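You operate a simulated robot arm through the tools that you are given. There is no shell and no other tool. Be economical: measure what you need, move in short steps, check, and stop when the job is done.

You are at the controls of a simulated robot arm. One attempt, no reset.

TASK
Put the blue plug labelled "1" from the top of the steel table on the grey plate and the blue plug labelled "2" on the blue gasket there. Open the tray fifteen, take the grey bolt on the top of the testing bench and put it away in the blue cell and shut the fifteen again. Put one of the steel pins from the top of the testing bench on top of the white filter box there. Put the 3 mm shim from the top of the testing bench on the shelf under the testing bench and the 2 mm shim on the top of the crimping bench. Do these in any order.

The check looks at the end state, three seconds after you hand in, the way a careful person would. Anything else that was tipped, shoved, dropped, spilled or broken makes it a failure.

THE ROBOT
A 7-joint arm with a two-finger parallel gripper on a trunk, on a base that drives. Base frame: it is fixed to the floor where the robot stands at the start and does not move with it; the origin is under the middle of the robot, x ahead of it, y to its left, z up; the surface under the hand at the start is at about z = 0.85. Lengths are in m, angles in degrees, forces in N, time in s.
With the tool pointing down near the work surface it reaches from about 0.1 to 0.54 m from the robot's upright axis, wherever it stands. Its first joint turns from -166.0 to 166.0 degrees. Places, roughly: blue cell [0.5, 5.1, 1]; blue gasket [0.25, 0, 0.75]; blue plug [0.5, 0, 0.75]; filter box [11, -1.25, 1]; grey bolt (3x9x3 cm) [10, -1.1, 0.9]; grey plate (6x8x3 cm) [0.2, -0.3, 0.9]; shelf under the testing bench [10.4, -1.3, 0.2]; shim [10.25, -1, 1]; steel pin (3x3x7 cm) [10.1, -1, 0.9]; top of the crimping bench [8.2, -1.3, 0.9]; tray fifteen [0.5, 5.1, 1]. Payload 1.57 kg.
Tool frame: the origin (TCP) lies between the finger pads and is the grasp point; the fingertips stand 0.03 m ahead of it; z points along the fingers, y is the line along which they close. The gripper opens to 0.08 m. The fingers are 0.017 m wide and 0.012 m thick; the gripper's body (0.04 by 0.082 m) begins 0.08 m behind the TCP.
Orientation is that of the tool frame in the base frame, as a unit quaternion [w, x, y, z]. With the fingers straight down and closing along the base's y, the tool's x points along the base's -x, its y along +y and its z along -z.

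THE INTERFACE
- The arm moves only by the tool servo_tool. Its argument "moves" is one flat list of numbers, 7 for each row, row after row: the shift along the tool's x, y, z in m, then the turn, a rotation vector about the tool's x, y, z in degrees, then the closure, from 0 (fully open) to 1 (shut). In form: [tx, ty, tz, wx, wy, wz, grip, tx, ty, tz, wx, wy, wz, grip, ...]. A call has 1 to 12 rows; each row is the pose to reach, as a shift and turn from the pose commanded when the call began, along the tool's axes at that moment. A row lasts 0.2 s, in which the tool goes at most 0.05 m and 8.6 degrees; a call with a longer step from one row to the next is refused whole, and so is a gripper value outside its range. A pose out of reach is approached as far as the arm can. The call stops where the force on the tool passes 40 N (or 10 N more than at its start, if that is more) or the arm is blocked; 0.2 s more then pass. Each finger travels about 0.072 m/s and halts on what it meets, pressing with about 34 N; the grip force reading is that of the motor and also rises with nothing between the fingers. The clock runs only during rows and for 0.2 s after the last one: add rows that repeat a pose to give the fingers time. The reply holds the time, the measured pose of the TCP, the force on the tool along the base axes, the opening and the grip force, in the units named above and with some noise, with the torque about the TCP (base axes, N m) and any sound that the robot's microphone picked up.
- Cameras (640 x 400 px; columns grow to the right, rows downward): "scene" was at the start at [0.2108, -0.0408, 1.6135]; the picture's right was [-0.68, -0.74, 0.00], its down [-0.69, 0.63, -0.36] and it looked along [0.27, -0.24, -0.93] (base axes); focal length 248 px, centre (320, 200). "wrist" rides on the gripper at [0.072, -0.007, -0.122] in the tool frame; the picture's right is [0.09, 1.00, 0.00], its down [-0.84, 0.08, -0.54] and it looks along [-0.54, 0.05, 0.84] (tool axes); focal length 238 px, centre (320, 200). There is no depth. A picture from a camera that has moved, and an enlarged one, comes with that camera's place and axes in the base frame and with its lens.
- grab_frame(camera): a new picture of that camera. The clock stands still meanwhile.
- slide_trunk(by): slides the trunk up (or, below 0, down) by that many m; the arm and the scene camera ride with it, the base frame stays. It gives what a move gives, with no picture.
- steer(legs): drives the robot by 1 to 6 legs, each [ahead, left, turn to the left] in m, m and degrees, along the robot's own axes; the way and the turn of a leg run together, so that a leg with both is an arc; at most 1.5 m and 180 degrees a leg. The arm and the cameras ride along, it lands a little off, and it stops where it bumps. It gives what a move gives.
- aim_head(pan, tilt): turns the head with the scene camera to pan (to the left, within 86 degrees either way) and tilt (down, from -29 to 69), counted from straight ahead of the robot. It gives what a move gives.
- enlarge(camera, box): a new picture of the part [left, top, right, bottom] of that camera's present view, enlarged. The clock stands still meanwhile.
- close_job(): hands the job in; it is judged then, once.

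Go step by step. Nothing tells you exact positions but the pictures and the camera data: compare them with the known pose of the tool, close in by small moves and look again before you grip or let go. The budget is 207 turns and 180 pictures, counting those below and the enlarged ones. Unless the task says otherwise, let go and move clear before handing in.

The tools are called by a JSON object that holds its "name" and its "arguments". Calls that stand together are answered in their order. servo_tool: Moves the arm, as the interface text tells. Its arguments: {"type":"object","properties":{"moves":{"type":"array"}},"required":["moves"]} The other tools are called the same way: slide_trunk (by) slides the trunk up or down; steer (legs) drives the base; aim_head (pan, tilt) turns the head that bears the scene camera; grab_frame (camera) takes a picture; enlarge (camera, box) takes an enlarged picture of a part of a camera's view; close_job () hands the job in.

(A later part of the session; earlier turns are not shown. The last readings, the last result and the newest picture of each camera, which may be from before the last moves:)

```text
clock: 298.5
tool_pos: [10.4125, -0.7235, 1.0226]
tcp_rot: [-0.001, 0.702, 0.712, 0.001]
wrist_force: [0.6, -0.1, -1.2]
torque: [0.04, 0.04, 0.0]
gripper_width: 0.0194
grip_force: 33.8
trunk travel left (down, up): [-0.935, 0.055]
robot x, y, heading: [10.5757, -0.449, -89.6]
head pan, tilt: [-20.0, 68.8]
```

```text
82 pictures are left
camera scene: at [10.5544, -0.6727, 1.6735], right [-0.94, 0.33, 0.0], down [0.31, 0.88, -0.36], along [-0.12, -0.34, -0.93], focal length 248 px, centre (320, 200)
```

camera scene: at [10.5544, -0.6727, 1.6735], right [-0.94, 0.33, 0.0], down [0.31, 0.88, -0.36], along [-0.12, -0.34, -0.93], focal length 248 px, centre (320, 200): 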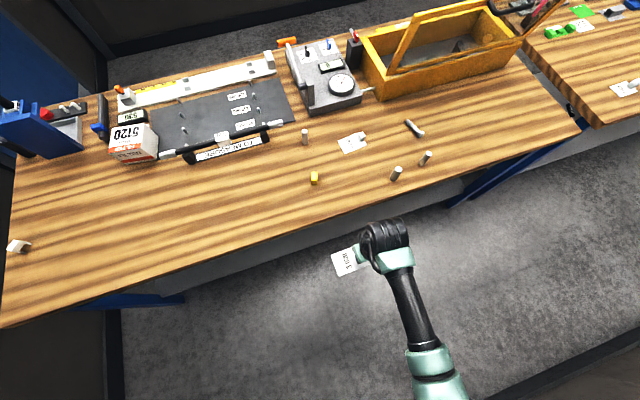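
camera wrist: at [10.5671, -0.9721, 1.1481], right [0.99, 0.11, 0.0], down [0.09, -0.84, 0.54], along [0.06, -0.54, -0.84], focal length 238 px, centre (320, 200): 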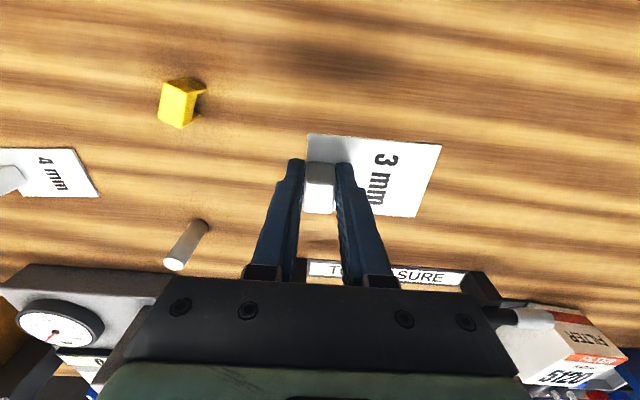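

The hand is just north of the bench edge (y ≈ -0.886). I'll back off 5 cm more and lower the trunk in stages.

{"name": "steer", "arguments": {"legs": [[-0.05, 0, 0]]}}

{"name": "slide_trunk", "arguments": {"by": -0.3}}

{"name": "aim_head", "arguments": {"pan": 0, "tilt": 60}}

{"name": "grab_frame", "arguments": {"camera": "scene"}}

{"name": "grab_frame", "arguments": {"camera": "wrist"}}

```text
clock: 299.4
tool_pos: [10.4118, -0.6749, 1.0238]
tcp_rot: [-0.001, 0.701, 0.713, 0.001]
wrist_force: [-0.2, 0.8, -1.5]
torque: [0.06, 0.03, 0.03]
gripper_width: 0.0194
grip_force: 33.7
trunk travel left (down, up): [-0.935, 0.055]
robot x, y, heading: [10.5714, -0.3975, -89.4]
head pan, tilt: [-20.0, 68.8]
```

```text
clock: 302.4
tool_pos: [10.4116, -0.675, 0.7249]
tcp_rot: [0.0, 0.702, 0.712, 0.001]
wrist_force: [-0.3, 0.7, -1.6]
torque: [0.06, 0.06, -0.03]
gripper_width: 0.019
grip_force: 33.4
trunk travel left (down, up): [-0.635, 0.355]
robot x, y, heading: [10.5677, -0.3979, -89.3]
head pan, tilt: [-20.0, 68.8]
```

```text
clock: 303.3
tool_pos: [10.412, -0.6752, 0.7239]
tcp_rot: [-0.001, 0.701, 0.713, 0.001]
wrist_force: [-0.6, 0.4, -1.1]
torque: [0.01, 0.03, 0.0]
gripper_width: 0.0194
grip_force: 33.4
trunk travel left (down, up): [-0.635, 0.355]
robot x, y, heading: [10.5709, -0.3958, -89.4]
head pan, tilt: [0.0, 60.0]
```

```text
81 pictures are left
camera scene: at [10.5734, -0.6368, 1.3828], right [-1.0, -0.01, 0.0], down [-0.01, 0.87, -0.5], along [0.01, -0.5, -0.87], focal length 248 px, centre (320, 200)
```

scene: 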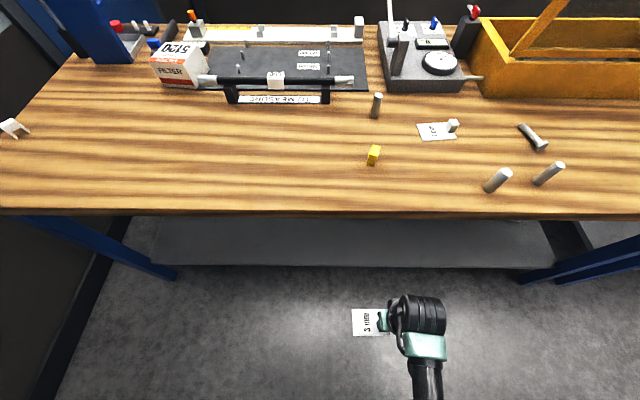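

```text
80 pictures are left
camera wrist: at [10.4049, -0.6037, 0.847], right [0.99, 0.11, 0.0], down [0.09, -0.84, 0.54], along [0.06, -0.54, -0.84], focal length 238 px, centre (320, 200)
```

wrist: 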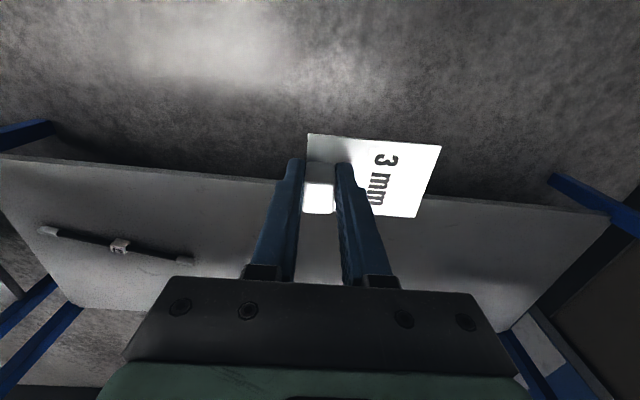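

The shelf is clear here (front edge at y ≈ -0.98). Lowering further, then moving in under the bench.

{"name": "slide_trunk", "arguments": {"by": -0.43}}

{"name": "steer", "arguments": {"legs": [[0.13, 0, 0]]}}

{"name": "servo_tool", "arguments": {"moves": [-0.03, 0, 0, 0, 0, 0, 1, -0.06, 0, 0, 0, 0, 0, 1, -0.09, 0, 0, 0, 0, 0, 1, -0.12, 0, 0, 0, 0, 0, 1]}}

{"name": "grab_frame", "arguments": {"camera": "wrist"}}

{"name": "grab_frame", "arguments": {"camera": "scene"}}

```text
refused: -0.43 is not a number from -0.4 to 0.4
```

```text
clock: 304.6
tool_pos: [10.4143, -0.8054, 0.7248]
tcp_rot: [-0.001, 0.702, 0.712, 0.001]
wrist_force: [-0.1, -0.2, -1.4]
torque: [0.02, 0.02, 0.01]
gripper_width: 0.0191
grip_force: 33.8
trunk travel left (down, up): [-0.635, 0.355]
robot x, y, heading: [10.5728, -0.5276, -89.1]
head pan, tilt: [0.0, 60.0]
```

```text
clock: 305.2
tool_pos: [10.4149, -0.8482, 0.7255]
tcp_rot: [-0.012, 0.698, 0.716, 0.015]
wrist_force: [23.1, 73.7, 28.0]
torque: [-12.5, 3.95, 0.83]
gripper_width: 0.0192
grip_force: 33.7
trunk travel left (down, up): [-0.635, 0.355]
robot x, y, heading: [10.5729, -0.5296, -89.5]
head pan, tilt: [0.0, 60.0]
stopped in row 3: the force on the tool passed its limit at 160 N (the readings are from after the stop); the commanded pose is now the measured one
```

```text
79 pictures are left
camera wrist: at [10.4056, -0.7817, 0.8501], right [0.99, 0.12, 0.01], down [0.1, -0.85, 0.51], along [0.07, -0.51, -0.86], focal length 238 px, centre (320, 200)
```

wrist: 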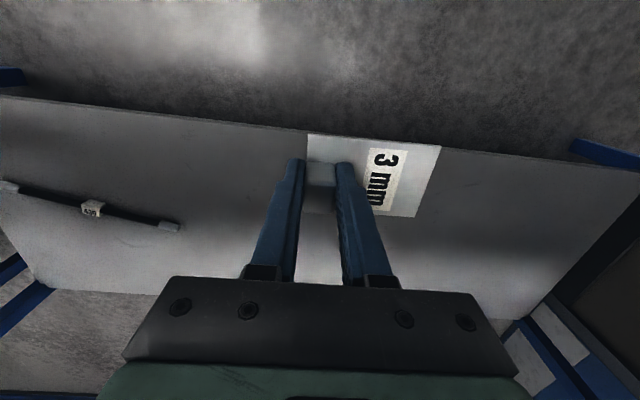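

```text
78 pictures are left
camera scene: at [10.5753, -0.7655, 1.383], right [-1.0, -0.01, 0.0], down [-0.01, 0.87, -0.5], along [0.01, -0.5, -0.87], focal length 248 px, centre (320, 200)
```

scene: 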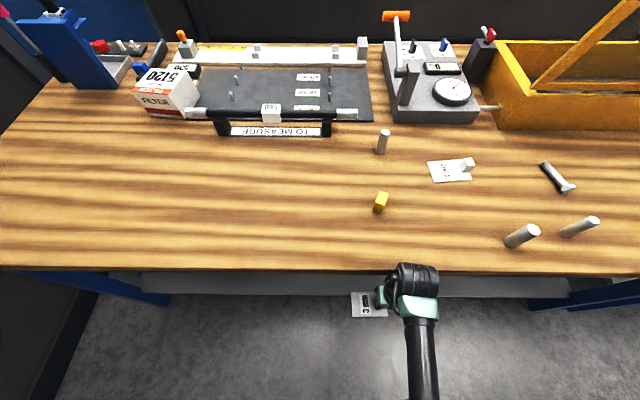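

The trunk slide was refused, so the hand touched the bench edge. Nothing has fallen. I'll back the hand off right away.

{"name": "servo_tool", "arguments": {"moves": [0.02, 0, 0, 0, 0, 0, 1, 0.05, 0, 0, 0, 0, 0, 1, 0.08, 0, 0, 0, 0, 0, 1, 0.1, 0, 0, 0, 0, 0, 1]}}

{"name": "grab_frame", "arguments": {"camera": "scene"}}

```text
clock: 306.2
tool_pos: [10.4107, -0.7504, 0.7274]
tcp_rot: [-0.009, 0.698, 0.716, 0.011]
wrist_force: [0.3, 0.3, -1.6]
torque: [0.02, 0.07, -0.01]
gripper_width: 0.0194
grip_force: 33.9
trunk travel left (down, up): [-0.635, 0.355]
robot x, y, heading: [10.5717, -0.524, -89.3]
head pan, tilt: [0.0, 60.0]
```

```text
77 pictures are left
camera scene: at [10.5752, -0.7659, 1.3829], right [-1.0, -0.01, 0.0], down [-0.01, 0.87, -0.5], along [0.01, -0.5, -0.87], focal length 248 px, centre (320, 200)
```

scene: 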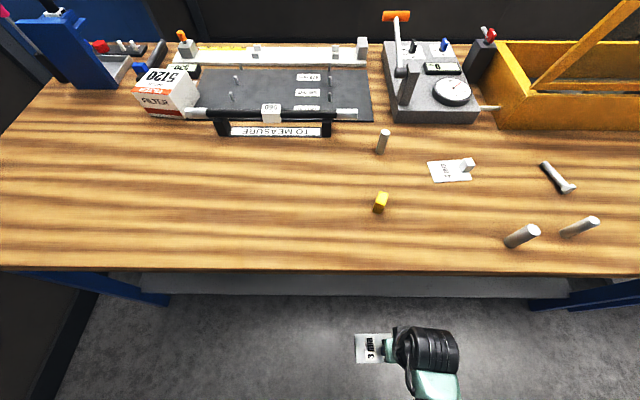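

{"name": "slide_trunk", "arguments": {"by": -0.4}}

{"name": "grab_frame", "arguments": {"camera": "wrist"}}

{"name": "grab_frame", "arguments": {"camera": "scene"}}

```text
clock: 310.0
tool_pos: [10.4111, -0.7504, 0.3273]
tcp_rot: [-0.009, 0.699, 0.715, 0.012]
wrist_force: [0.0, 0.2, -2.2]
torque: [0.0, 0.0, 0.01]
gripper_width: 0.0194
grip_force: 32.7
trunk travel left (down, up): [-0.235, 0.755]
robot x, y, heading: [10.5744, -0.5258, -89.3]
head pan, tilt: [0.0, 60.0]
```

```text
76 pictures are left
camera wrist: at [10.4022, -0.683, 0.4516], right [0.99, 0.12, 0.01], down [0.1, -0.85, 0.52], along [0.06, -0.51, -0.86], focal length 238 px, centre (320, 200)
```

wrist: 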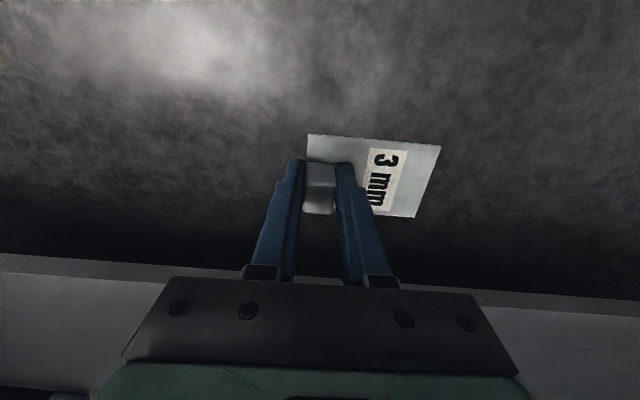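

```text
75 pictures are left
camera scene: at [10.5752, -0.7661, 0.9829], right [-1.0, -0.01, 0.0], down [-0.01, 0.87, -0.5], along [0.01, -0.5, -0.87], focal length 248 px, centre (320, 200)
```

scene: 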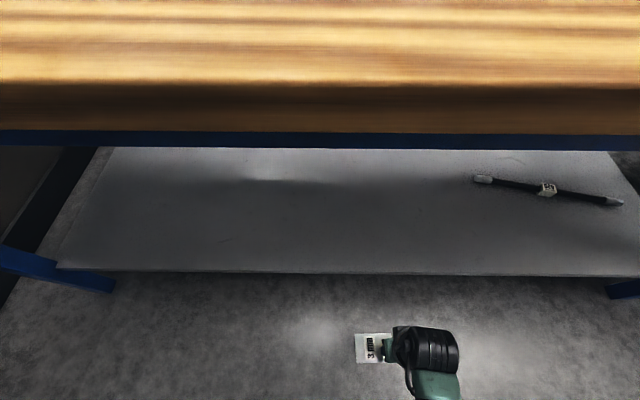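

I see the shelf edge at about y -0.955, z 0.207. Moving the base 4 cm ahead and extending the hand over the shelf.

{"name": "steer", "arguments": {"legs": [[0.04, 0, 0]]}}

{"name": "servo_tool", "arguments": {"moves": [-0.03, 0, 0, 0, -0.8, 0, 1, -0.06, 0, 0, 0, -1.6, 0, 1, -0.09, 0, 0, 0, -1.6, 0, 1, -0.12, 0, 0, 0, -1.6, 0, 1]}}

{"name": "grab_frame", "arguments": {"camera": "scene"}}

```text
clock: 310.9
tool_pos: [10.4118, -0.7914, 0.3284]
tcp_rot: [-0.009, 0.699, 0.715, 0.011]
wrist_force: [0.1, 0.1, -2.0]
torque: [-0.02, 0.02, 0.01]
gripper_width: 0.0199
grip_force: 33.3
trunk travel left (down, up): [-0.235, 0.755]
robot x, y, heading: [10.5759, -0.5649, -89.2]
head pan, tilt: [0.0, 60.0]
```

```text
clock: 311.9
tool_pos: [10.4155, -0.9098, 0.3247]
tcp_rot: [0.0, 0.699, 0.715, 0.002]
wrist_force: [0.0, -0.1, -1.8]
torque: [0.01, -0.03, 0.0]
gripper_width: 0.0196
grip_force: 32.6
trunk travel left (down, up): [-0.235, 0.755]
robot x, y, heading: [10.573, -0.5656, -89.3]
head pan, tilt: [0.0, 60.0]
```

```text
74 pictures are left
camera scene: at [10.5757, -0.8058, 0.9828], right [-1.0, -0.01, 0.0], down [-0.01, 0.87, -0.5], along [0.01, -0.5, -0.87], focal length 248 px, centre (320, 200)
```

scene: 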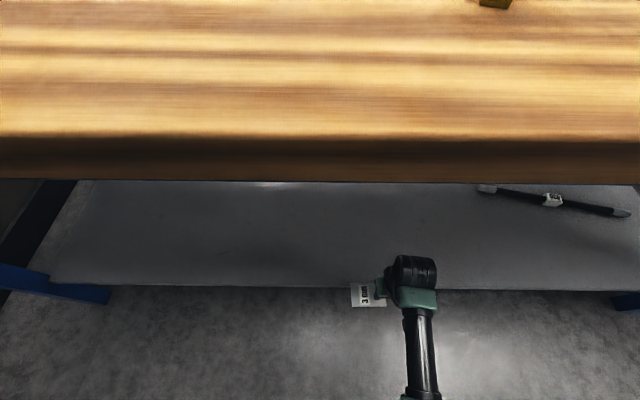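

{"name": "servo_tool", "arguments": {"moves": [-0.03, 0, 0, 0, 0, 0, 1, -0.06, 0, 0, 0, 0, 0, 1, -0.09, 0, 0, 0, 0, 0, 1, -0.125, 0, 0, 0, 0, 0, 1]}}

{"name": "grab_frame", "arguments": {"camera": "scene"}}

{"name": "grab_frame", "arguments": {"camera": "wrist"}}

```text
clock: 312.9
tool_pos: [10.4164, -1.0349, 0.3223]
tcp_rot: [0.001, 0.699, 0.715, 0.002]
wrist_force: [1.1, 0.8, -1.7]
torque: [0.0, 0.01, -0.03]
gripper_width: 0.0192
grip_force: 33.6
trunk travel left (down, up): [-0.235, 0.755]
robot x, y, heading: [10.5722, -0.5666, -89.3]
head pan, tilt: [0.0, 60.0]
```

```text
73 pictures are left
camera scene: at [10.5757, -0.8058, 0.9828], right [-1.0, -0.01, 0.0], down [-0.01, 0.87, -0.5], along [0.01, -0.5, -0.87], focal length 248 px, centre (320, 200)
```

scene: 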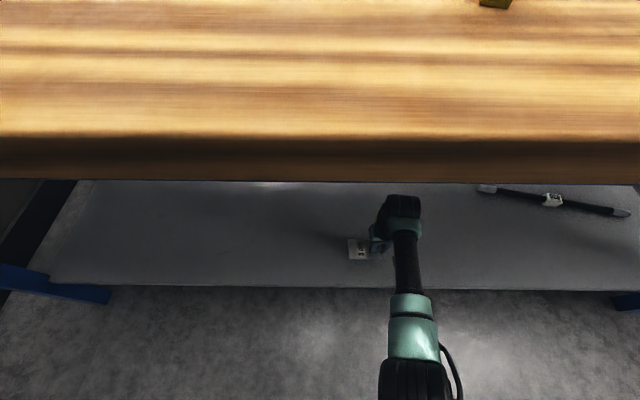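

```text
72 pictures are left
camera wrist: at [10.4077, -0.9649, 0.4443], right [0.99, 0.11, 0.0], down [0.09, -0.84, 0.54], along [0.07, -0.54, -0.84], focal length 238 px, centre (320, 200)
```

wrist: 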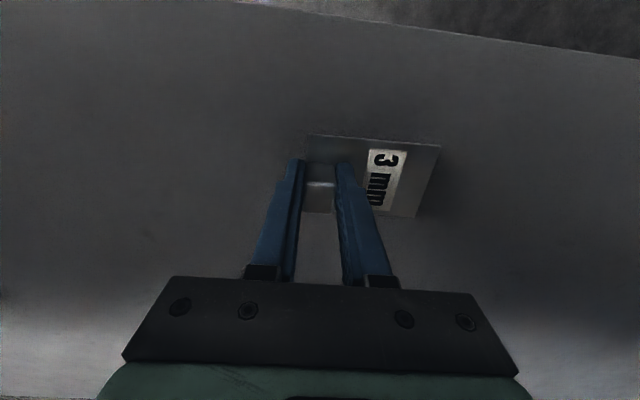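

Over the shelf. Lowering.

{"name": "servo_tool", "arguments": {"moves": [0, 0, 0.03, 0, 0, 0, 1, 0, 0, 0.055, 0, 0, 0, 1, 0, 0, 0.064, 0, 0, 0, 1, 0, 0, 0.068, 0, 0, 0, 1, 0, 0, 0.068, 0, 0, 0, 1]}}

{"name": "servo_tool", "arguments": {"moves": [0, 0, 0.003, 0, 0, 0, 1, 0, 0, 0.005, 0, 0, 0, 1, 0, 0, 0.007, 0, 0, 0, 1, 0, 0, 0.007, 0, 0, 0, 1]}}

```text
clock: 313.5
tool_pos: [10.4141, -1.039, 0.2826]
tcp_rot: [0.001, 0.698, 0.716, 0.0]
wrist_force: [1.6, 5.2, 17.7]
torque: [0.61, 0.13, -0.1]
gripper_width: 0.0194
grip_force: 33.4
trunk travel left (down, up): [-0.235, 0.755]
robot x, y, heading: [10.5708, -0.57, -89.2]
head pan, tilt: [0.0, 60.0]
stopped in row 2: the force on the tool passed its limit at 67 N (the readings are from after the stop); the commanded pose is now the measured one
```

```text
clock: 313.9
tool_pos: [10.4142, -1.0391, 0.2822]
tcp_rot: [0.003, 0.698, 0.716, 0.0]
wrist_force: [2.7, 4.3, 18.7]
torque: [0.52, 0.1, -0.03]
gripper_width: 0.0192
grip_force: 33.4
trunk travel left (down, up): [-0.235, 0.755]
robot x, y, heading: [10.5739, -0.566, -89.3]
head pan, tilt: [0.0, 60.0]
stopped in row 1: the force on the tool passed its limit at 46 N (the readings are from after the stop); the commanded pose is now the measured one
```

{"name": "enlarge", "arguments": {"camera": "wrist", "box": [220, 100, 460, 250]}}

{"name": "enlarge", "arguments": {"camera": "scene", "box": [280, 180, 480, 310]}}

```text
2.67 times, centred on (340, 175) of wrist
camera zoom: at [10.4048, -0.9684, 0.4052], right [0.99, 0.12, 0.0], down [0.1, -0.83, 0.54], along [0.07, -0.54, -0.84], focal length 636 px, centre (267, 267)
```

zoom: 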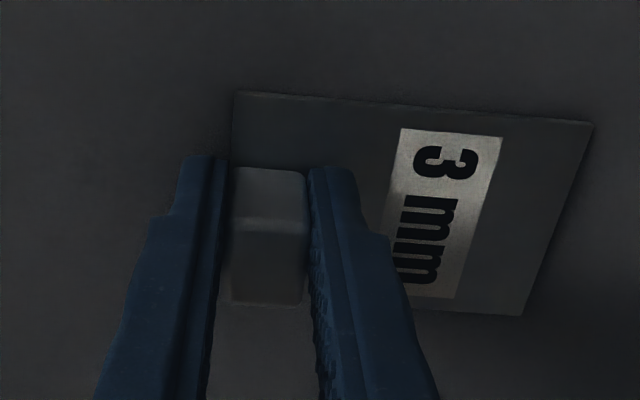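

```text
3.08 times, centred on (380, 245) of scene
camera zoom: at [10.5763, -0.8046, 0.9832], right [-1.0, -0.01, 0.0], down [-0.01, 0.87, -0.5], along [0.01, -0.5, -0.87], focal length 764 px, centre (135, 62)
```

zoom: 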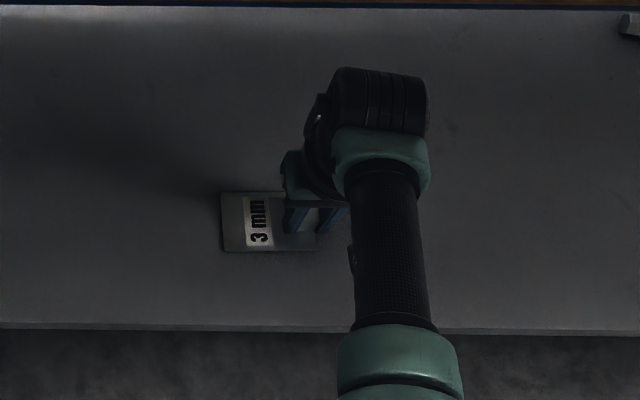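

The shim rests on the shelf. Releasing and rising a little.

{"name": "servo_tool", "arguments": {"moves": [0, 0, -0.001, 0, 0, 0, 0.7, 0, 0, -0.001, 0, 0, 0, 0.45, 0, 0, -0.001, 0, 0, 0, 0.45, 0, 0, -0.02, 0, 0, 0, 0.45, 0, 0, -0.05, 0, 0, 0, 0.45, 0, 0, -0.07, 0, 0, 0, 0.45]}}

{"name": "grab_frame", "arguments": {"camera": "wrist"}}

```text
clock: 315.2
tool_pos: [10.413, -1.039, 0.3501]
tcp_rot: [0.001, 0.699, 0.715, 0.002]
wrist_force: [-0.6, -0.4, -0.6]
torque: [0.04, -0.01, 0.02]
gripper_width: 0.0438
grip_force: 0.0
trunk travel left (down, up): [-0.235, 0.755]
robot x, y, heading: [10.5742, -0.5653, -89.3]
head pan, tilt: [0.0, 60.0]
```

```text
69 pictures are left
camera wrist: at [10.4046, -0.9671, 0.4723], right [0.99, 0.12, 0.0], down [0.1, -0.84, 0.54], along [0.07, -0.54, -0.84], focal length 238 px, centre (320, 200)
```

wrist: 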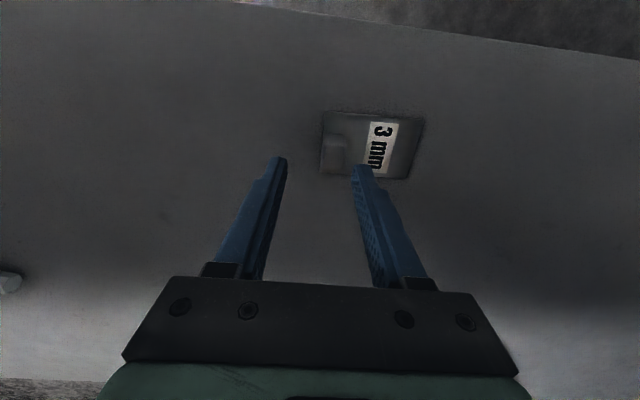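

The 3 mm shim lies on the shelf. Retracting out from under the bench, then backing off.

{"name": "servo_tool", "arguments": {"moves": [0.04, 0, 0, 0, 0, 0, 0.45, 0.08, 0, 0, 0, 0, 0, 0.45, 0.12, 0, 0, 0, 0, 0, 0.45, 0.16, 0, 0, 0, 0, 0, 0.45, 0.2, 0, 0, 0, 0, 0, 0.45, 0.24, 0, 0, 0, 0, 0, 0.3, 0.26, 0, 0, 0, 0, 0, 0]}}

{"name": "steer", "arguments": {"legs": [[-0.15, 0, 0]]}}

{"name": "grab_frame", "arguments": {"camera": "scene"}}

```text
clock: 316.9
tool_pos: [10.4085, -0.7783, 0.3495]
tcp_rot: [0.002, 0.698, 0.716, 0.001]
wrist_force: [0.8, -0.3, 0.3]
torque: [0.02, -0.03, -0.01]
gripper_width: 0.0802
grip_force: 0.1
trunk travel left (down, up): [-0.235, 0.755]
robot x, y, heading: [10.5722, -0.5644, -89.3]
head pan, tilt: [0.0, 60.0]
```

```text
clock: 318.2
tool_pos: [10.4065, -0.6283, 0.3506]
tcp_rot: [0.001, 0.699, 0.715, 0.002]
wrist_force: [0.2, -0.1, 0.3]
torque: [-0.06, 0.0, 0.01]
gripper_width: 0.0802
grip_force: 0.0
trunk travel left (down, up): [-0.235, 0.755]
robot x, y, heading: [10.5721, -0.4189, -89.3]
head pan, tilt: [0.0, 60.0]
```

```text
68 pictures are left
camera scene: at [10.5741, -0.6564, 0.9828], right [-1.0, -0.01, 0.0], down [-0.01, 0.87, -0.5], along [0.01, -0.5, -0.87], focal length 248 px, centre (320, 200)
```

scene: 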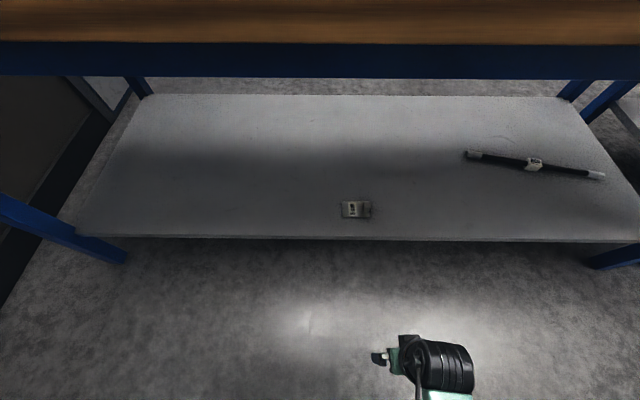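

Shim seated well inside the shelf. Raising the trunk back.

{"name": "slide_trunk", "arguments": {"by": 0.4}}

{"name": "slide_trunk", "arguments": {"by": 0.3}}

{"name": "aim_head", "arguments": {"pan": 0, "tilt": 55}}

{"name": "enlarge", "arguments": {"camera": "scene", "box": [140, 120, 480, 330]}}

```text
clock: 322.1
tool_pos: [10.4065, -0.6286, 0.7499]
tcp_rot: [0.002, 0.698, 0.716, 0.001]
wrist_force: [0.2, 0.1, 0.0]
torque: [0.03, 0.02, 0.0]
gripper_width: 0.0799
grip_force: 0.0
trunk travel left (down, up): [-0.635, 0.355]
robot x, y, heading: [10.5701, -0.4136, -89.3]
head pan, tilt: [0.0, 60.0]
```

```text
clock: 325.1
tool_pos: [10.4065, -0.6286, 1.0495]
tcp_rot: [0.002, 0.699, 0.715, 0.001]
wrist_force: [0.4, 0.6, 0.4]
torque: [0.01, -0.02, 0.03]
gripper_width: 0.0799
grip_force: 0.1
trunk travel left (down, up): [-0.935, 0.055]
robot x, y, heading: [10.5723, -0.4179, -89.3]
head pan, tilt: [0.0, 60.0]
```

```text
clock: 325.7
tool_pos: [10.4066, -0.6288, 1.0503]
tcp_rot: [0.001, 0.699, 0.715, 0.002]
wrist_force: [-0.4, 0.1, -0.7]
torque: [-0.04, 0.0, -0.01]
gripper_width: 0.08
grip_force: 0.0
trunk travel left (down, up): [-0.935, 0.055]
robot x, y, heading: [10.5725, -0.4161, -89.1]
head pan, tilt: [0.0, 55.0]
```

```text
1.88 times, centred on (310, 225) of scene
camera zoom: at [10.5742, -0.6617, 1.6889], right [-1.0, -0.01, 0.0], down [-0.01, 0.82, -0.57], along [0.01, -0.57, -0.82], focal length 468 px, centre (339, 153)
```

zoom: 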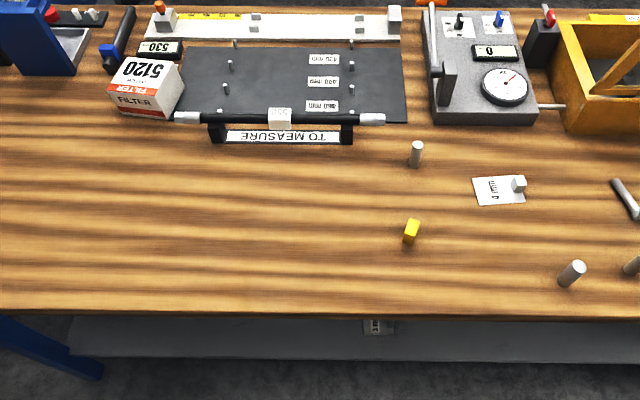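

Now the pin. I'll take the front one near (10.17, -0.95).

{"name": "steer", "arguments": {"legs": [[0.1, -0.25, 0]]}}

{"name": "servo_tool", "arguments": {"moves": [-0.04, 0, 0, 0, 0, 0, 0, -0.08, 0, 0, 0, 0, 0, 0, -0.12, 0, 0, 0, 0, 0, 0, -0.16, 0, 0, 0, 0, 0, 0, -0.19, 0, 0, 0, 0, 0, 0]}}

{"name": "grab_frame", "arguments": {"camera": "wrist"}}

```text
clock: 327.6
tool_pos: [10.156, -0.7301, 1.051]
tcp_rot: [0.002, 0.701, 0.714, 0.002]
wrist_force: [-0.3, -0.4, 0.0]
torque: [0.04, -0.01, -0.01]
gripper_width: 0.0801
grip_force: 0.1
trunk travel left (down, up): [-0.935, 0.055]
robot x, y, heading: [10.322, -0.5179, -89.5]
head pan, tilt: [0.0, 55.0]
```

```text
clock: 328.8
tool_pos: [10.1596, -0.9181, 1.048]
tcp_rot: [0.001, 0.7, 0.714, 0.002]
wrist_force: [-0.5, -0.4, -0.8]
torque: [0.05, 0.0, -0.04]
gripper_width: 0.0798
grip_force: 0.2
trunk travel left (down, up): [-0.935, 0.055]
robot x, y, heading: [10.3199, -0.5172, -89.3]
head pan, tilt: [0.0, 55.0]
```

```text
66 pictures are left
camera wrist: at [10.151, -0.8471, 1.1708], right [0.99, 0.11, 0.01], down [0.09, -0.84, 0.54], along [0.06, -0.54, -0.84], focal length 238 px, centre (320, 200)
```

wrist: 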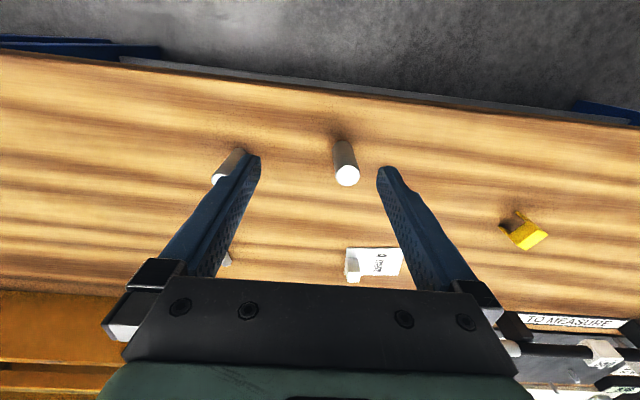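

{"name": "servo_tool", "arguments": {"moves": [-0.0235, 0.027, 0, 0, 0, 0, 0.3, -0.0235, 0.027, 0, 0, 0, 0, 0.3, -0.0235, 0.027, 0.035, 0, 0, 0, 0.3]}}

{"name": "grab_frame", "arguments": {"camera": "wrist"}}

```text
clock: 329.6
tool_pos: [10.188, -0.9426, 1.0133]
tcp_rot: [0.001, 0.7, 0.714, 0.003]
wrist_force: [0.0, -0.2, 0.1]
torque: [0.02, 0.01, 0.0]
gripper_width: 0.0561
grip_force: 0.1
trunk travel left (down, up): [-0.935, 0.055]
robot x, y, heading: [10.3209, -0.5197, -89.7]
head pan, tilt: [0.0, 55.0]
```

```text
65 pictures are left
camera wrist: at [10.1791, -0.8713, 1.1352], right [0.99, 0.11, 0.0], down [0.09, -0.84, 0.54], along [0.06, -0.54, -0.84], focal length 238 px, centre (320, 200)
```

wrist: 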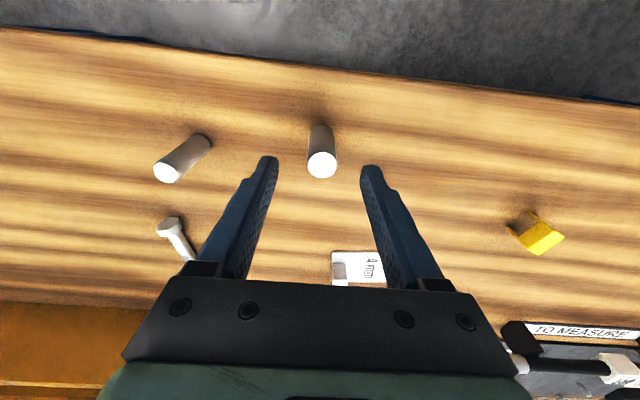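

{"name": "servo_tool", "arguments": {"moves": [-0.001, 0, 0.03, 0, 0, 0, 0.3, -0.001, 0, 0.06, 0, 0, 0, 0.3, -0.001, 0, 0.079, 0, 0, 0, 0.3, -0.001, 0, 0.079, 0, 0, 0, 1, -0.001, 0, 0.079, 0, 0, 0, 1, -0.001, 0, 0.079, 0, 0, 0, 1]}}

{"name": "enlarge", "arguments": {"camera": "wrist", "box": [220, 100, 440, 240]}}

```text
clock: 331.0
tool_pos: [10.1874, -0.9442, 0.9354]
tcp_rot: [0.001, 0.7, 0.714, 0.002]
wrist_force: [0.0, -0.6, 0.5]
torque: [-0.06, -0.01, 0.01]
gripper_width: 0.0238
grip_force: 33.9
trunk travel left (down, up): [-0.935, 0.055]
robot x, y, heading: [10.3196, -0.5159, -89.5]
head pan, tilt: [0.0, 55.0]
```

```text
2.86 times, centred on (330, 170) of wrist
camera zoom: at [10.1788, -0.8728, 1.0576], right [0.99, 0.11, 0.0], down [0.09, -0.84, 0.54], along [0.06, -0.54, -0.84], focal length 681 px, centre (291, 286)
```

zoom: 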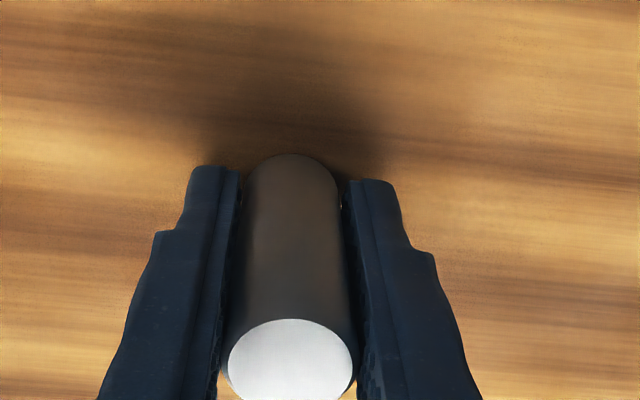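

Pin held. Lifting and driving toward the filter box.

{"name": "servo_tool", "arguments": {"moves": [0, 0, -0.04, 0, 0, 0, 1, 0, 0, -0.08, 0, 0, 0, 1, 0.02, 0, -0.12, 0, 0, 0, 1, 0.04, 0, -0.16, 0, 0, 0, 1]}}

{"name": "steer", "arguments": {"legs": [[0.15, 0.75, 0]]}}

{"name": "grab_frame", "arguments": {"camera": "wrist"}}

{"name": "grab_frame", "arguments": {"camera": "scene"}}

```text
clock: 332.0
tool_pos: [10.1864, -0.9047, 1.0962]
tcp_rot: [0.001, 0.701, 0.713, 0.003]
wrist_force: [0.1, 0.9, -1.6]
torque: [0.0, 0.03, 0.01]
gripper_width: 0.0236
grip_force: 33.5
trunk travel left (down, up): [-0.935, 0.055]
robot x, y, heading: [10.3234, -0.5164, -89.5]
head pan, tilt: [0.0, 55.0]
```

```text
clock: 336.2
tool_pos: [10.9429, -1.0514, 1.0976]
tcp_rot: [0.002, 0.7, 0.714, 0.002]
wrist_force: [0.1, 0.5, -1.0]
torque: [0.01, 0.02, -0.04]
gripper_width: 0.0236
grip_force: 34.0
trunk travel left (down, up): [-0.935, 0.055]
robot x, y, heading: [11.0802, -0.6693, -89.6]
head pan, tilt: [0.0, 55.0]
```

```text
63 pictures are left
camera wrist: at [10.9344, -0.9805, 1.2191], right [0.99, 0.11, 0.0], down [0.09, -0.84, 0.54], along [0.06, -0.54, -0.84], focal length 238 px, centre (320, 200)
```

wrist: 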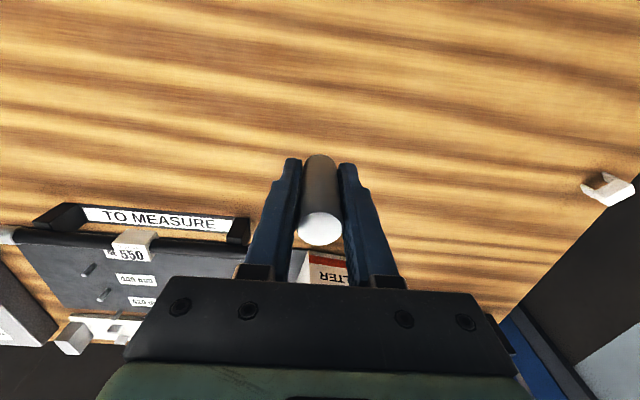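

```text
62 pictures are left
camera scene: at [11.0802, -0.909, 1.6889], right [-1.0, -0.01, 0.0], down [-0.01, 0.82, -0.57], along [0.01, -0.57, -0.82], focal length 248 px, centre (320, 200)
```

scene: 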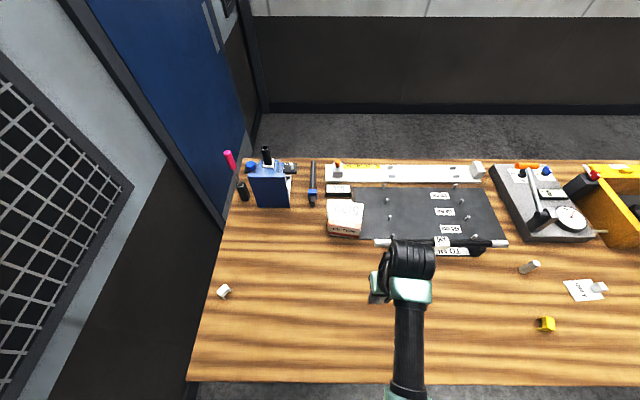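

{"name": "enlarge", "arguments": {"camera": "scene", "box": [270, 150, 470, 290]}}

```text
2.86 times, centred on (370, 220) of scene
camera zoom: at [11.0802, -0.909, 1.6889], right [-1.0, -0.01, 0.0], down [-0.01, 0.82, -0.57], along [0.01, -0.57, -0.82], focal length 710 px, centre (177, 143)
```

zoom: 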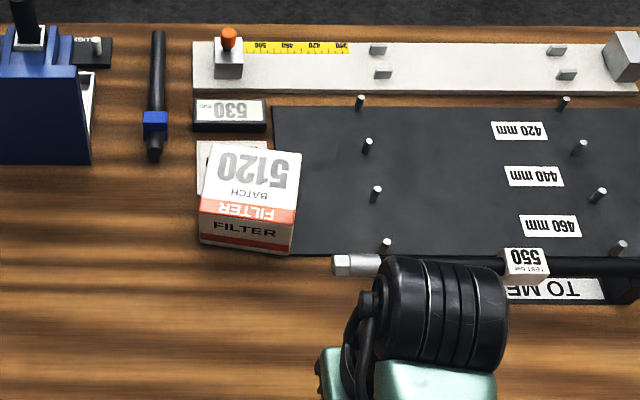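

The filter box top is flat, about 10×10 cm, centre near (10.997, -1.355), z ≈ 0.962. Moving closer.

{"name": "steer", "arguments": {"legs": [[0.2, 0.05, 0]]}}

{"name": "servo_tool", "arguments": {"moves": [-0.03, 0, 0, 0, 0, 0, 1, -0.06, 0, 0, 0, 0, 0, 1, -0.09, 0, 0, 0, 0, 0, 1]}}

{"name": "grab_frame", "arguments": {"camera": "wrist"}}

{"name": "enlarge", "arguments": {"camera": "scene", "box": [230, 120, 530, 330]}}

```text
clock: 337.8
tool_pos: [10.9936, -1.2556, 1.0967]
tcp_rot: [0.002, 0.7, 0.714, 0.002]
wrist_force: [-0.3, -0.5, -2.1]
torque: [-0.03, 0.03, -0.01]
gripper_width: 0.0235
grip_force: 34.1
trunk travel left (down, up): [-0.935, 0.055]
robot x, y, heading: [11.1279, -0.869, -89.6]
head pan, tilt: [0.0, 55.0]
```

```text
clock: 338.6
tool_pos: [10.9962, -1.3461, 1.0966]
tcp_rot: [0.001, 0.7, 0.715, 0.002]
wrist_force: [-0.1, 0.5, -2.2]
torque: [0.01, 0.02, 0.01]
gripper_width: 0.0237
grip_force: 33.7
trunk travel left (down, up): [-0.935, 0.055]
robot x, y, heading: [11.1323, -0.87, -89.6]
head pan, tilt: [0.0, 55.0]
```

```text
60 pictures are left
camera wrist: at [10.988, -1.2757, 1.2192], right [0.99, 0.11, 0.0], down [0.09, -0.84, 0.54], along [0.06, -0.54, -0.84], focal length 238 px, centre (320, 200)
```

wrist: 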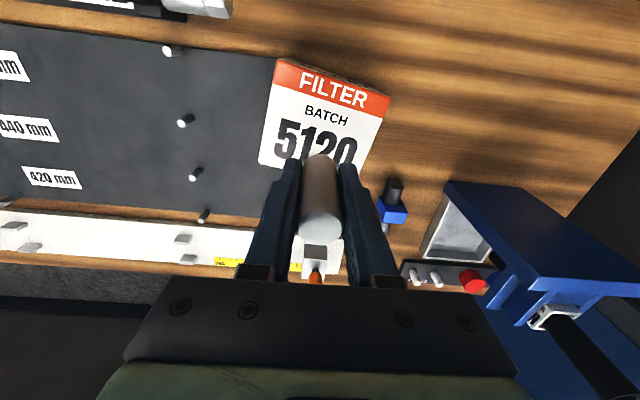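

```text
1.90 times, centred on (380, 225) of scene
camera zoom: at [11.1315, -1.1149, 1.6887], right [-1.0, -0.01, 0.0], down [-0.01, 0.82, -0.57], along [0.0, -0.57, -0.82], focal length 473 px, centre (206, 152)
```

zoom: 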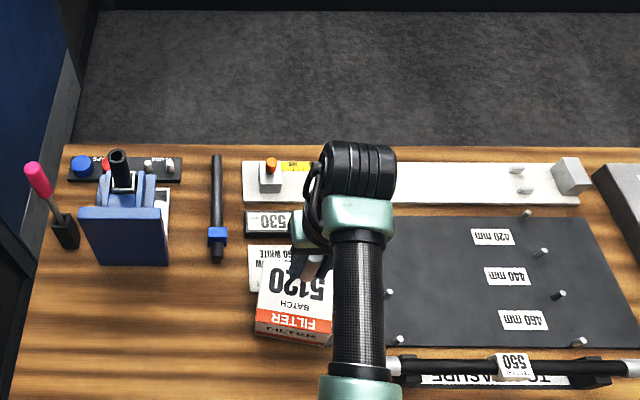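

Well centred. Lowering onto the box.

{"name": "servo_tool", "arguments": {"moves": [0, 0.002, 0.03, 0, 0, 0, 1, 0, 0.002, 0.06, 0, 0, 0, 1, 0, 0.002, 0.078, 0, 0, 0, 1, 0, 0.002, 0.084, 0, 0, 0, 1, 0, 0.002, 0.084, 0, 0, 0, 1]}}

{"name": "grab_frame", "arguments": {"camera": "wrist"}}

```text
clock: 339.8
tool_pos: [10.9992, -1.3467, 1.0134]
tcp_rot: [0.003, 0.7, 0.714, -0.002]
wrist_force: [0.8, -1.8, 22.6]
torque: [-0.09, 0.29, -0.01]
gripper_width: 0.024
grip_force: 34.2
trunk travel left (down, up): [-0.935, 0.055]
robot x, y, heading: [11.1334, -0.867, -89.1]
head pan, tilt: [0.0, 55.0]
```

```text
58 pictures are left
camera wrist: at [10.9901, -1.2752, 1.1369], right [0.99, 0.11, 0.0], down [0.09, -0.83, 0.55], along [0.06, -0.54, -0.84], focal length 238 px, centre (320, 200)
```

wrist: 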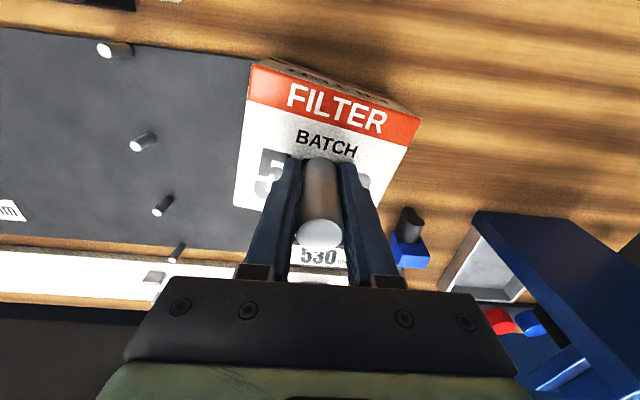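

Contact. I'll shift 1.2 cm to centre it better, then set down and release.

{"name": "servo_tool", "arguments": {"moves": [0, 0, -0.008, 0, 0, 0, 1, 0.012, 0, -0.008, 0, 0, 0, 1, 0.012, 0, -0.002, 0, 0, 0, 1, 0.012, 0, -0.0015, 0, 0, 0, 1]}}

```text
clock: 340.8
tool_pos: [10.9996, -1.332, 1.0151]
tcp_rot: [0.002, 0.7, 0.714, 0.002]
wrist_force: [2.3, 6.4, 14.2]
torque: [0.14, 0.16, -0.09]
gripper_width: 0.0235
grip_force: 34.4
trunk travel left (down, up): [-0.935, 0.055]
robot x, y, heading: [11.1316, -0.8725, -89.5]
head pan, tilt: [0.0, 55.0]
```

{"name": "servo_tool", "arguments": {"moves": [0, 0, -0.001, 0, 0, 0, 1, 0, 0, -0.001, 0, 0, 0, 0.6, 0, 0, -0.001, 0, 0, 0, 0.3, 0, 0, -0.001, 0, 0, 0, 0.3, 0, 0, -0.03, 0, 0, 0, 0.3, 0, 0, -0.06, 0, 0, 0, 0.3, 0.04, 0, -0.08, 0, 0, 0, 0.3, 0.08, 0, -0.08, 0, 0, 0, 0.3]}}

{"name": "grab_frame", "arguments": {"camera": "wrist"}}

```text
clock: 342.6
tool_pos: [10.9962, -1.2543, 1.095]
tcp_rot: [0.001, 0.7, 0.714, 0.001]
wrist_force: [-0.3, -1.2, -0.8]
torque: [-0.04, 0.0, 0.03]
gripper_width: 0.056
grip_force: 0.1
trunk travel left (down, up): [-0.935, 0.055]
robot x, y, heading: [11.1308, -0.8688, -89.8]
head pan, tilt: [0.0, 55.0]
```

```text
57 pictures are left
camera wrist: at [10.9885, -1.1829, 1.2161], right [0.99, 0.11, 0.0], down [0.09, -0.83, 0.54], along [0.06, -0.54, -0.84], focal length 238 px, centre (320, 200)
```

wrist: 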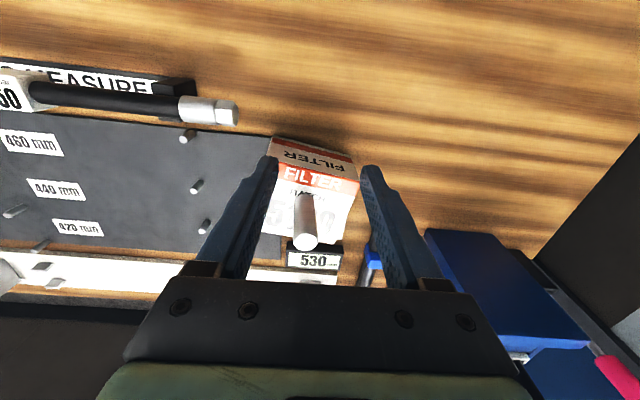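

The pin stands on the filter box. Next the bolt near (10.03, -1.10).

{"name": "steer", "arguments": {"legs": [[-0.22, 0, 0], [0, -0.95, 0]]}}

{"name": "grab_frame", "arguments": {"camera": "wrist"}}

{"name": "grab_frame", "arguments": {"camera": "scene"}}

```text
clock: 348.8
tool_pos: [10.075, -1.0605, 1.0924]
tcp_rot: [0.002, 0.692, 0.722, 0.002]
wrist_force: [-0.2, 0.1, -0.4]
torque: [0.01, 0.02, -0.02]
gripper_width: 0.056
grip_force: 0.0
trunk travel left (down, up): [-0.935, 0.055]
robot x, y, heading: [10.1993, -0.6698, -87.9]
head pan, tilt: [0.0, 55.0]
```

```text
56 pictures are left
camera wrist: at [10.0656, -0.9891, 1.2155], right [0.99, 0.13, 0.0], down [0.11, -0.83, 0.54], along [0.08, -0.54, -0.84], focal length 238 px, centre (320, 200)
```

wrist: 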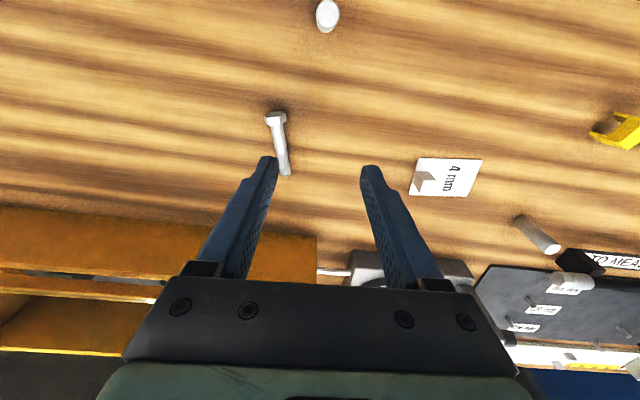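

```text
55 pictures are left
camera scene: at [10.2075, -0.9158, 1.6889], right [-1.0, -0.03, 0.0], down [-0.03, 0.82, -0.57], along [0.02, -0.57, -0.82], focal length 248 px, centre (320, 200)
```

scene: 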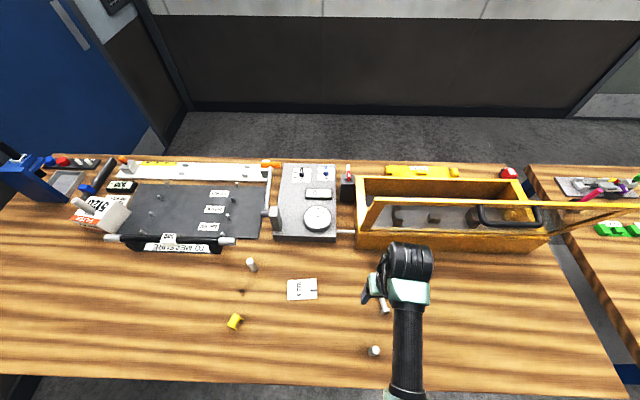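

The bolt lies with its head toward the edge, about 12° off. Aligning above it.

{"name": "servo_tool", "arguments": {"moves": [-0.018, -0.015, 0.02, 0, 0, -4, 0.3, -0.036, -0.03, 0.05, 0, 0, -8, 0.3, -0.053, -0.044, 0.085, 0, 0, -10, 0.3, -0.053, -0.044, 0.1, 0, 0, -10, 0.3]}}

{"name": "grab_frame", "arguments": {"camera": "wrist"}}

```text
clock: 349.8
tool_pos: [10.0337, -1.1138, 0.992]
tcp_rot: [0.002, 0.626, 0.78, 0.001]
wrist_force: [0.3, -0.8, -0.1]
torque: [0.0, -0.01, 0.01]
gripper_width: 0.0561
grip_force: 0.1
trunk travel left (down, up): [-0.935, 0.055]
robot x, y, heading: [10.2037, -0.6729, -88.3]
head pan, tilt: [0.0, 55.0]
```

```text
54 pictures are left
camera wrist: at [10.0117, -1.0452, 1.1152], right [0.95, 0.31, 0.0], down [0.25, -0.8, 0.54], along [0.17, -0.52, -0.84], focal length 238 px, centre (320, 200)
```

wrist: 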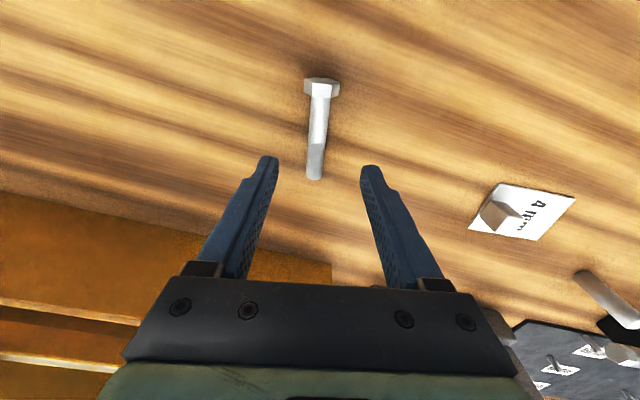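

{"name": "servo_tool", "arguments": {"moves": [0.008, -0.001, 0.025, 0, 0, 0, 0.3, 0.008, -0.001, 0.05, 0, 0, 0, 0.4, 0.008, -0.001, 0.061, 0, 0, 0, 0.5, 0.008, -0.001, 0.061, 0, 0, 0, 0.5]}}

{"name": "enlarge", "arguments": {"camera": "wrist", "box": [220, 80, 440, 240]}}

```text
clock: 350.8
tool_pos: [10.0328, -1.106, 0.932]
tcp_rot: [0.001, 0.626, 0.78, 0.001]
wrist_force: [-0.6, 0.3, -0.7]
torque: [0.01, 0.01, 0.01]
gripper_width: 0.0399
grip_force: 0.0
trunk travel left (down, up): [-0.935, 0.055]
robot x, y, heading: [10.2017, -0.6726, -88.3]
head pan, tilt: [0.0, 55.0]
```

```text
2.50 times, centred on (330, 160) of wrist
camera zoom: at [10.0096, -1.0382, 1.0539], right [0.95, 0.3, 0.0], down [0.25, -0.8, 0.54], along [0.17, -0.52, -0.84], focal length 596 px, centre (295, 300)
```

zoom: 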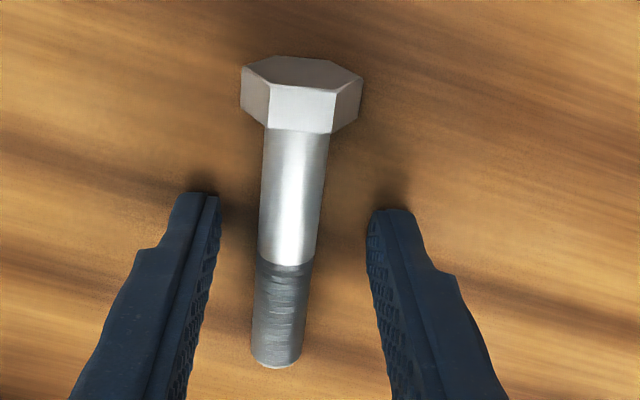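

{"name": "servo_tool", "arguments": {"moves": [0.003, 0, 0.002, 0, 0, 0, 0.5, 0.003, 0, 0.003, 0, 0, 0, 1, 0.003, 0, 0.003, 0, 0, 0, 1, 0.003, 0, 0.003, 0, 0, 0, 1, 0.003, 0, 0.003, 0, 0, 0, 1, 0.003, 0, -0.01, 0, 0, 0, 1, 0.003, 0, -0.04, 0, 0, 0, 1, 0.003, 0, -0.08, 0, 0, 0, 1, 0.003, 0, -0.12, 0, 0, 0, 1, 0.003, 0, -0.15, 0, 0, 0, 1]}}

{"name": "grab_frame", "arguments": {"camera": "wrist"}}

```text
clock: 353.0
tool_pos: [10.0294, -1.1027, 1.0817]
tcp_rot: [0.001, 0.627, 0.779, 0.002]
wrist_force: [-0.3, 0.0, -2.3]
torque: [0.02, -0.02, -0.01]
gripper_width: 0.0145
grip_force: 31.2
trunk travel left (down, up): [-0.935, 0.055]
robot x, y, heading: [10.1997, -0.673, -88.2]
head pan, tilt: [0.0, 55.0]
```

```text
52 pictures are left
camera wrist: at [10.0079, -1.035, 1.2046], right [0.95, 0.3, 0.0], down [0.25, -0.8, 0.54], along [0.17, -0.51, -0.84], focal length 238 px, centre (320, 200)
```

wrist: 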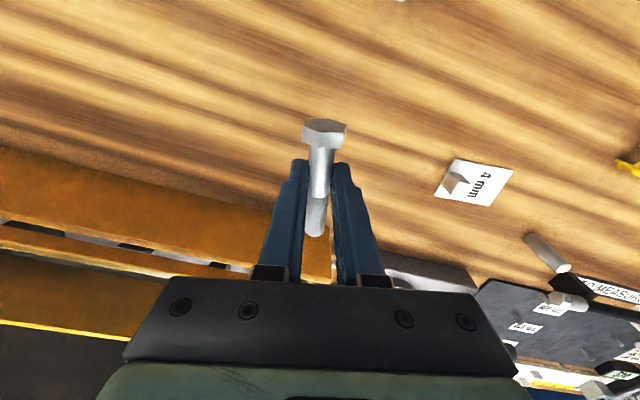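

Bolt held. I'll check the bench once, then retract and head back to the tray.

{"name": "enlarge", "arguments": {"camera": "scene", "box": [0, 130, 340, 350]}}

{"name": "servo_tool", "arguments": {"moves": [0.03, 0, 0, 0, 0, 4, 1, 0.06, 0, 0, 0, 0, 8, 1, 0.09, -0.01, -0.01, 0, 0, 11, 1, 0.11, -0.02, -0.02, 0, 0, 11, 1]}}

{"name": "slide_trunk", "arguments": {"by": 0.05}}

{"name": "steer", "arguments": {"legs": [[-0.27, 0, 0], [0, -1.5, 0], [0, -1.5, 0]]}}

```text
1.82 times, centred on (170, 240) of scene
camera zoom: at [10.2072, -0.9157, 1.6889], right [-1.0, -0.03, 0.0], down [-0.03, 0.82, -0.57], along [0.02, -0.57, -0.82], focal length 452 px, centre (593, 127)
```

zoom: 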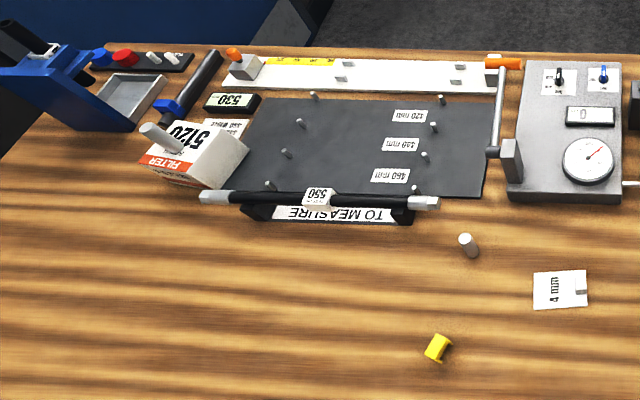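

```text
clock: 354.0
tool_pos: [9.9868, -1.0006, 1.1022]
tcp_rot: [0.001, 0.699, 0.716, 0.001]
wrist_force: [0.3, 0.0, -2.2]
torque: [-0.03, 0.0, 0.02]
gripper_width: 0.0144
grip_force: 30.7
trunk travel left (down, up): [-0.935, 0.055]
robot x, y, heading: [10.2028, -0.6709, -88.3]
head pan, tilt: [0.0, 55.0]
```

```text
clock: 354.9
tool_pos: [9.9866, -1.001, 1.1511]
tcp_rot: [0.001, 0.699, 0.715, 0.002]
wrist_force: [-0.5, 0.8, -1.5]
torque: [-0.01, 0.01, 0.0]
gripper_width: 0.0145
grip_force: 30.5
trunk travel left (down, up): [-0.985, 0.005]
robot x, y, heading: [10.1987, -0.674, -88.6]
head pan, tilt: [0.0, 55.0]
```

```text
clock: 370.9
tool_pos: [6.9609, -0.7773, 1.1502]
tcp_rot: [0.001, 0.7, 0.715, 0.001]
wrist_force: [1.0, 0.3, -1.4]
torque: [-0.05, 0.0, 0.0]
gripper_width: 0.0148
grip_force: 30.9
trunk travel left (down, up): [-0.985, 0.005]
robot x, y, heading: [7.1777, -0.4482, -88.5]
head pan, tilt: [0.0, 55.0]
```

{"name": "steer", "arguments": {"legs": [[0.0, -1.5, 0], [-0.08, -1.4, 0], [0, -1.2, 0], [-1.4, 0, 0]]}}

{"name": "aim_head", "arguments": {"pan": 0, "tilt": 25}}

```text
clock: 397.3
tool_pos: [2.7887, 0.6302, 1.1509]
tcp_rot: [0.0, 0.695, 0.719, 0.001]
wrist_force: [-0.9, 0.1, -1.4]
torque: [0.02, -0.02, 0.04]
gripper_width: 0.0147
grip_force: 30.9
trunk travel left (down, up): [-0.985, 0.005]
robot x, y, heading: [2.9989, 0.9626, -87.7]
head pan, tilt: [0.0, 55.0]
```

```text
clock: 398.3
tool_pos: [2.7896, 0.6297, 1.1505]
tcp_rot: [0.0, 0.695, 0.719, 0.002]
wrist_force: [-0.5, 0.1, -1.3]
torque: [0.04, 0.01, -0.01]
gripper_width: 0.0147
grip_force: 30.9
trunk travel left (down, up): [-0.985, 0.005]
robot x, y, heading: [2.9989, 0.962, -87.5]
head pan, tilt: [0.0, 25.0]
```

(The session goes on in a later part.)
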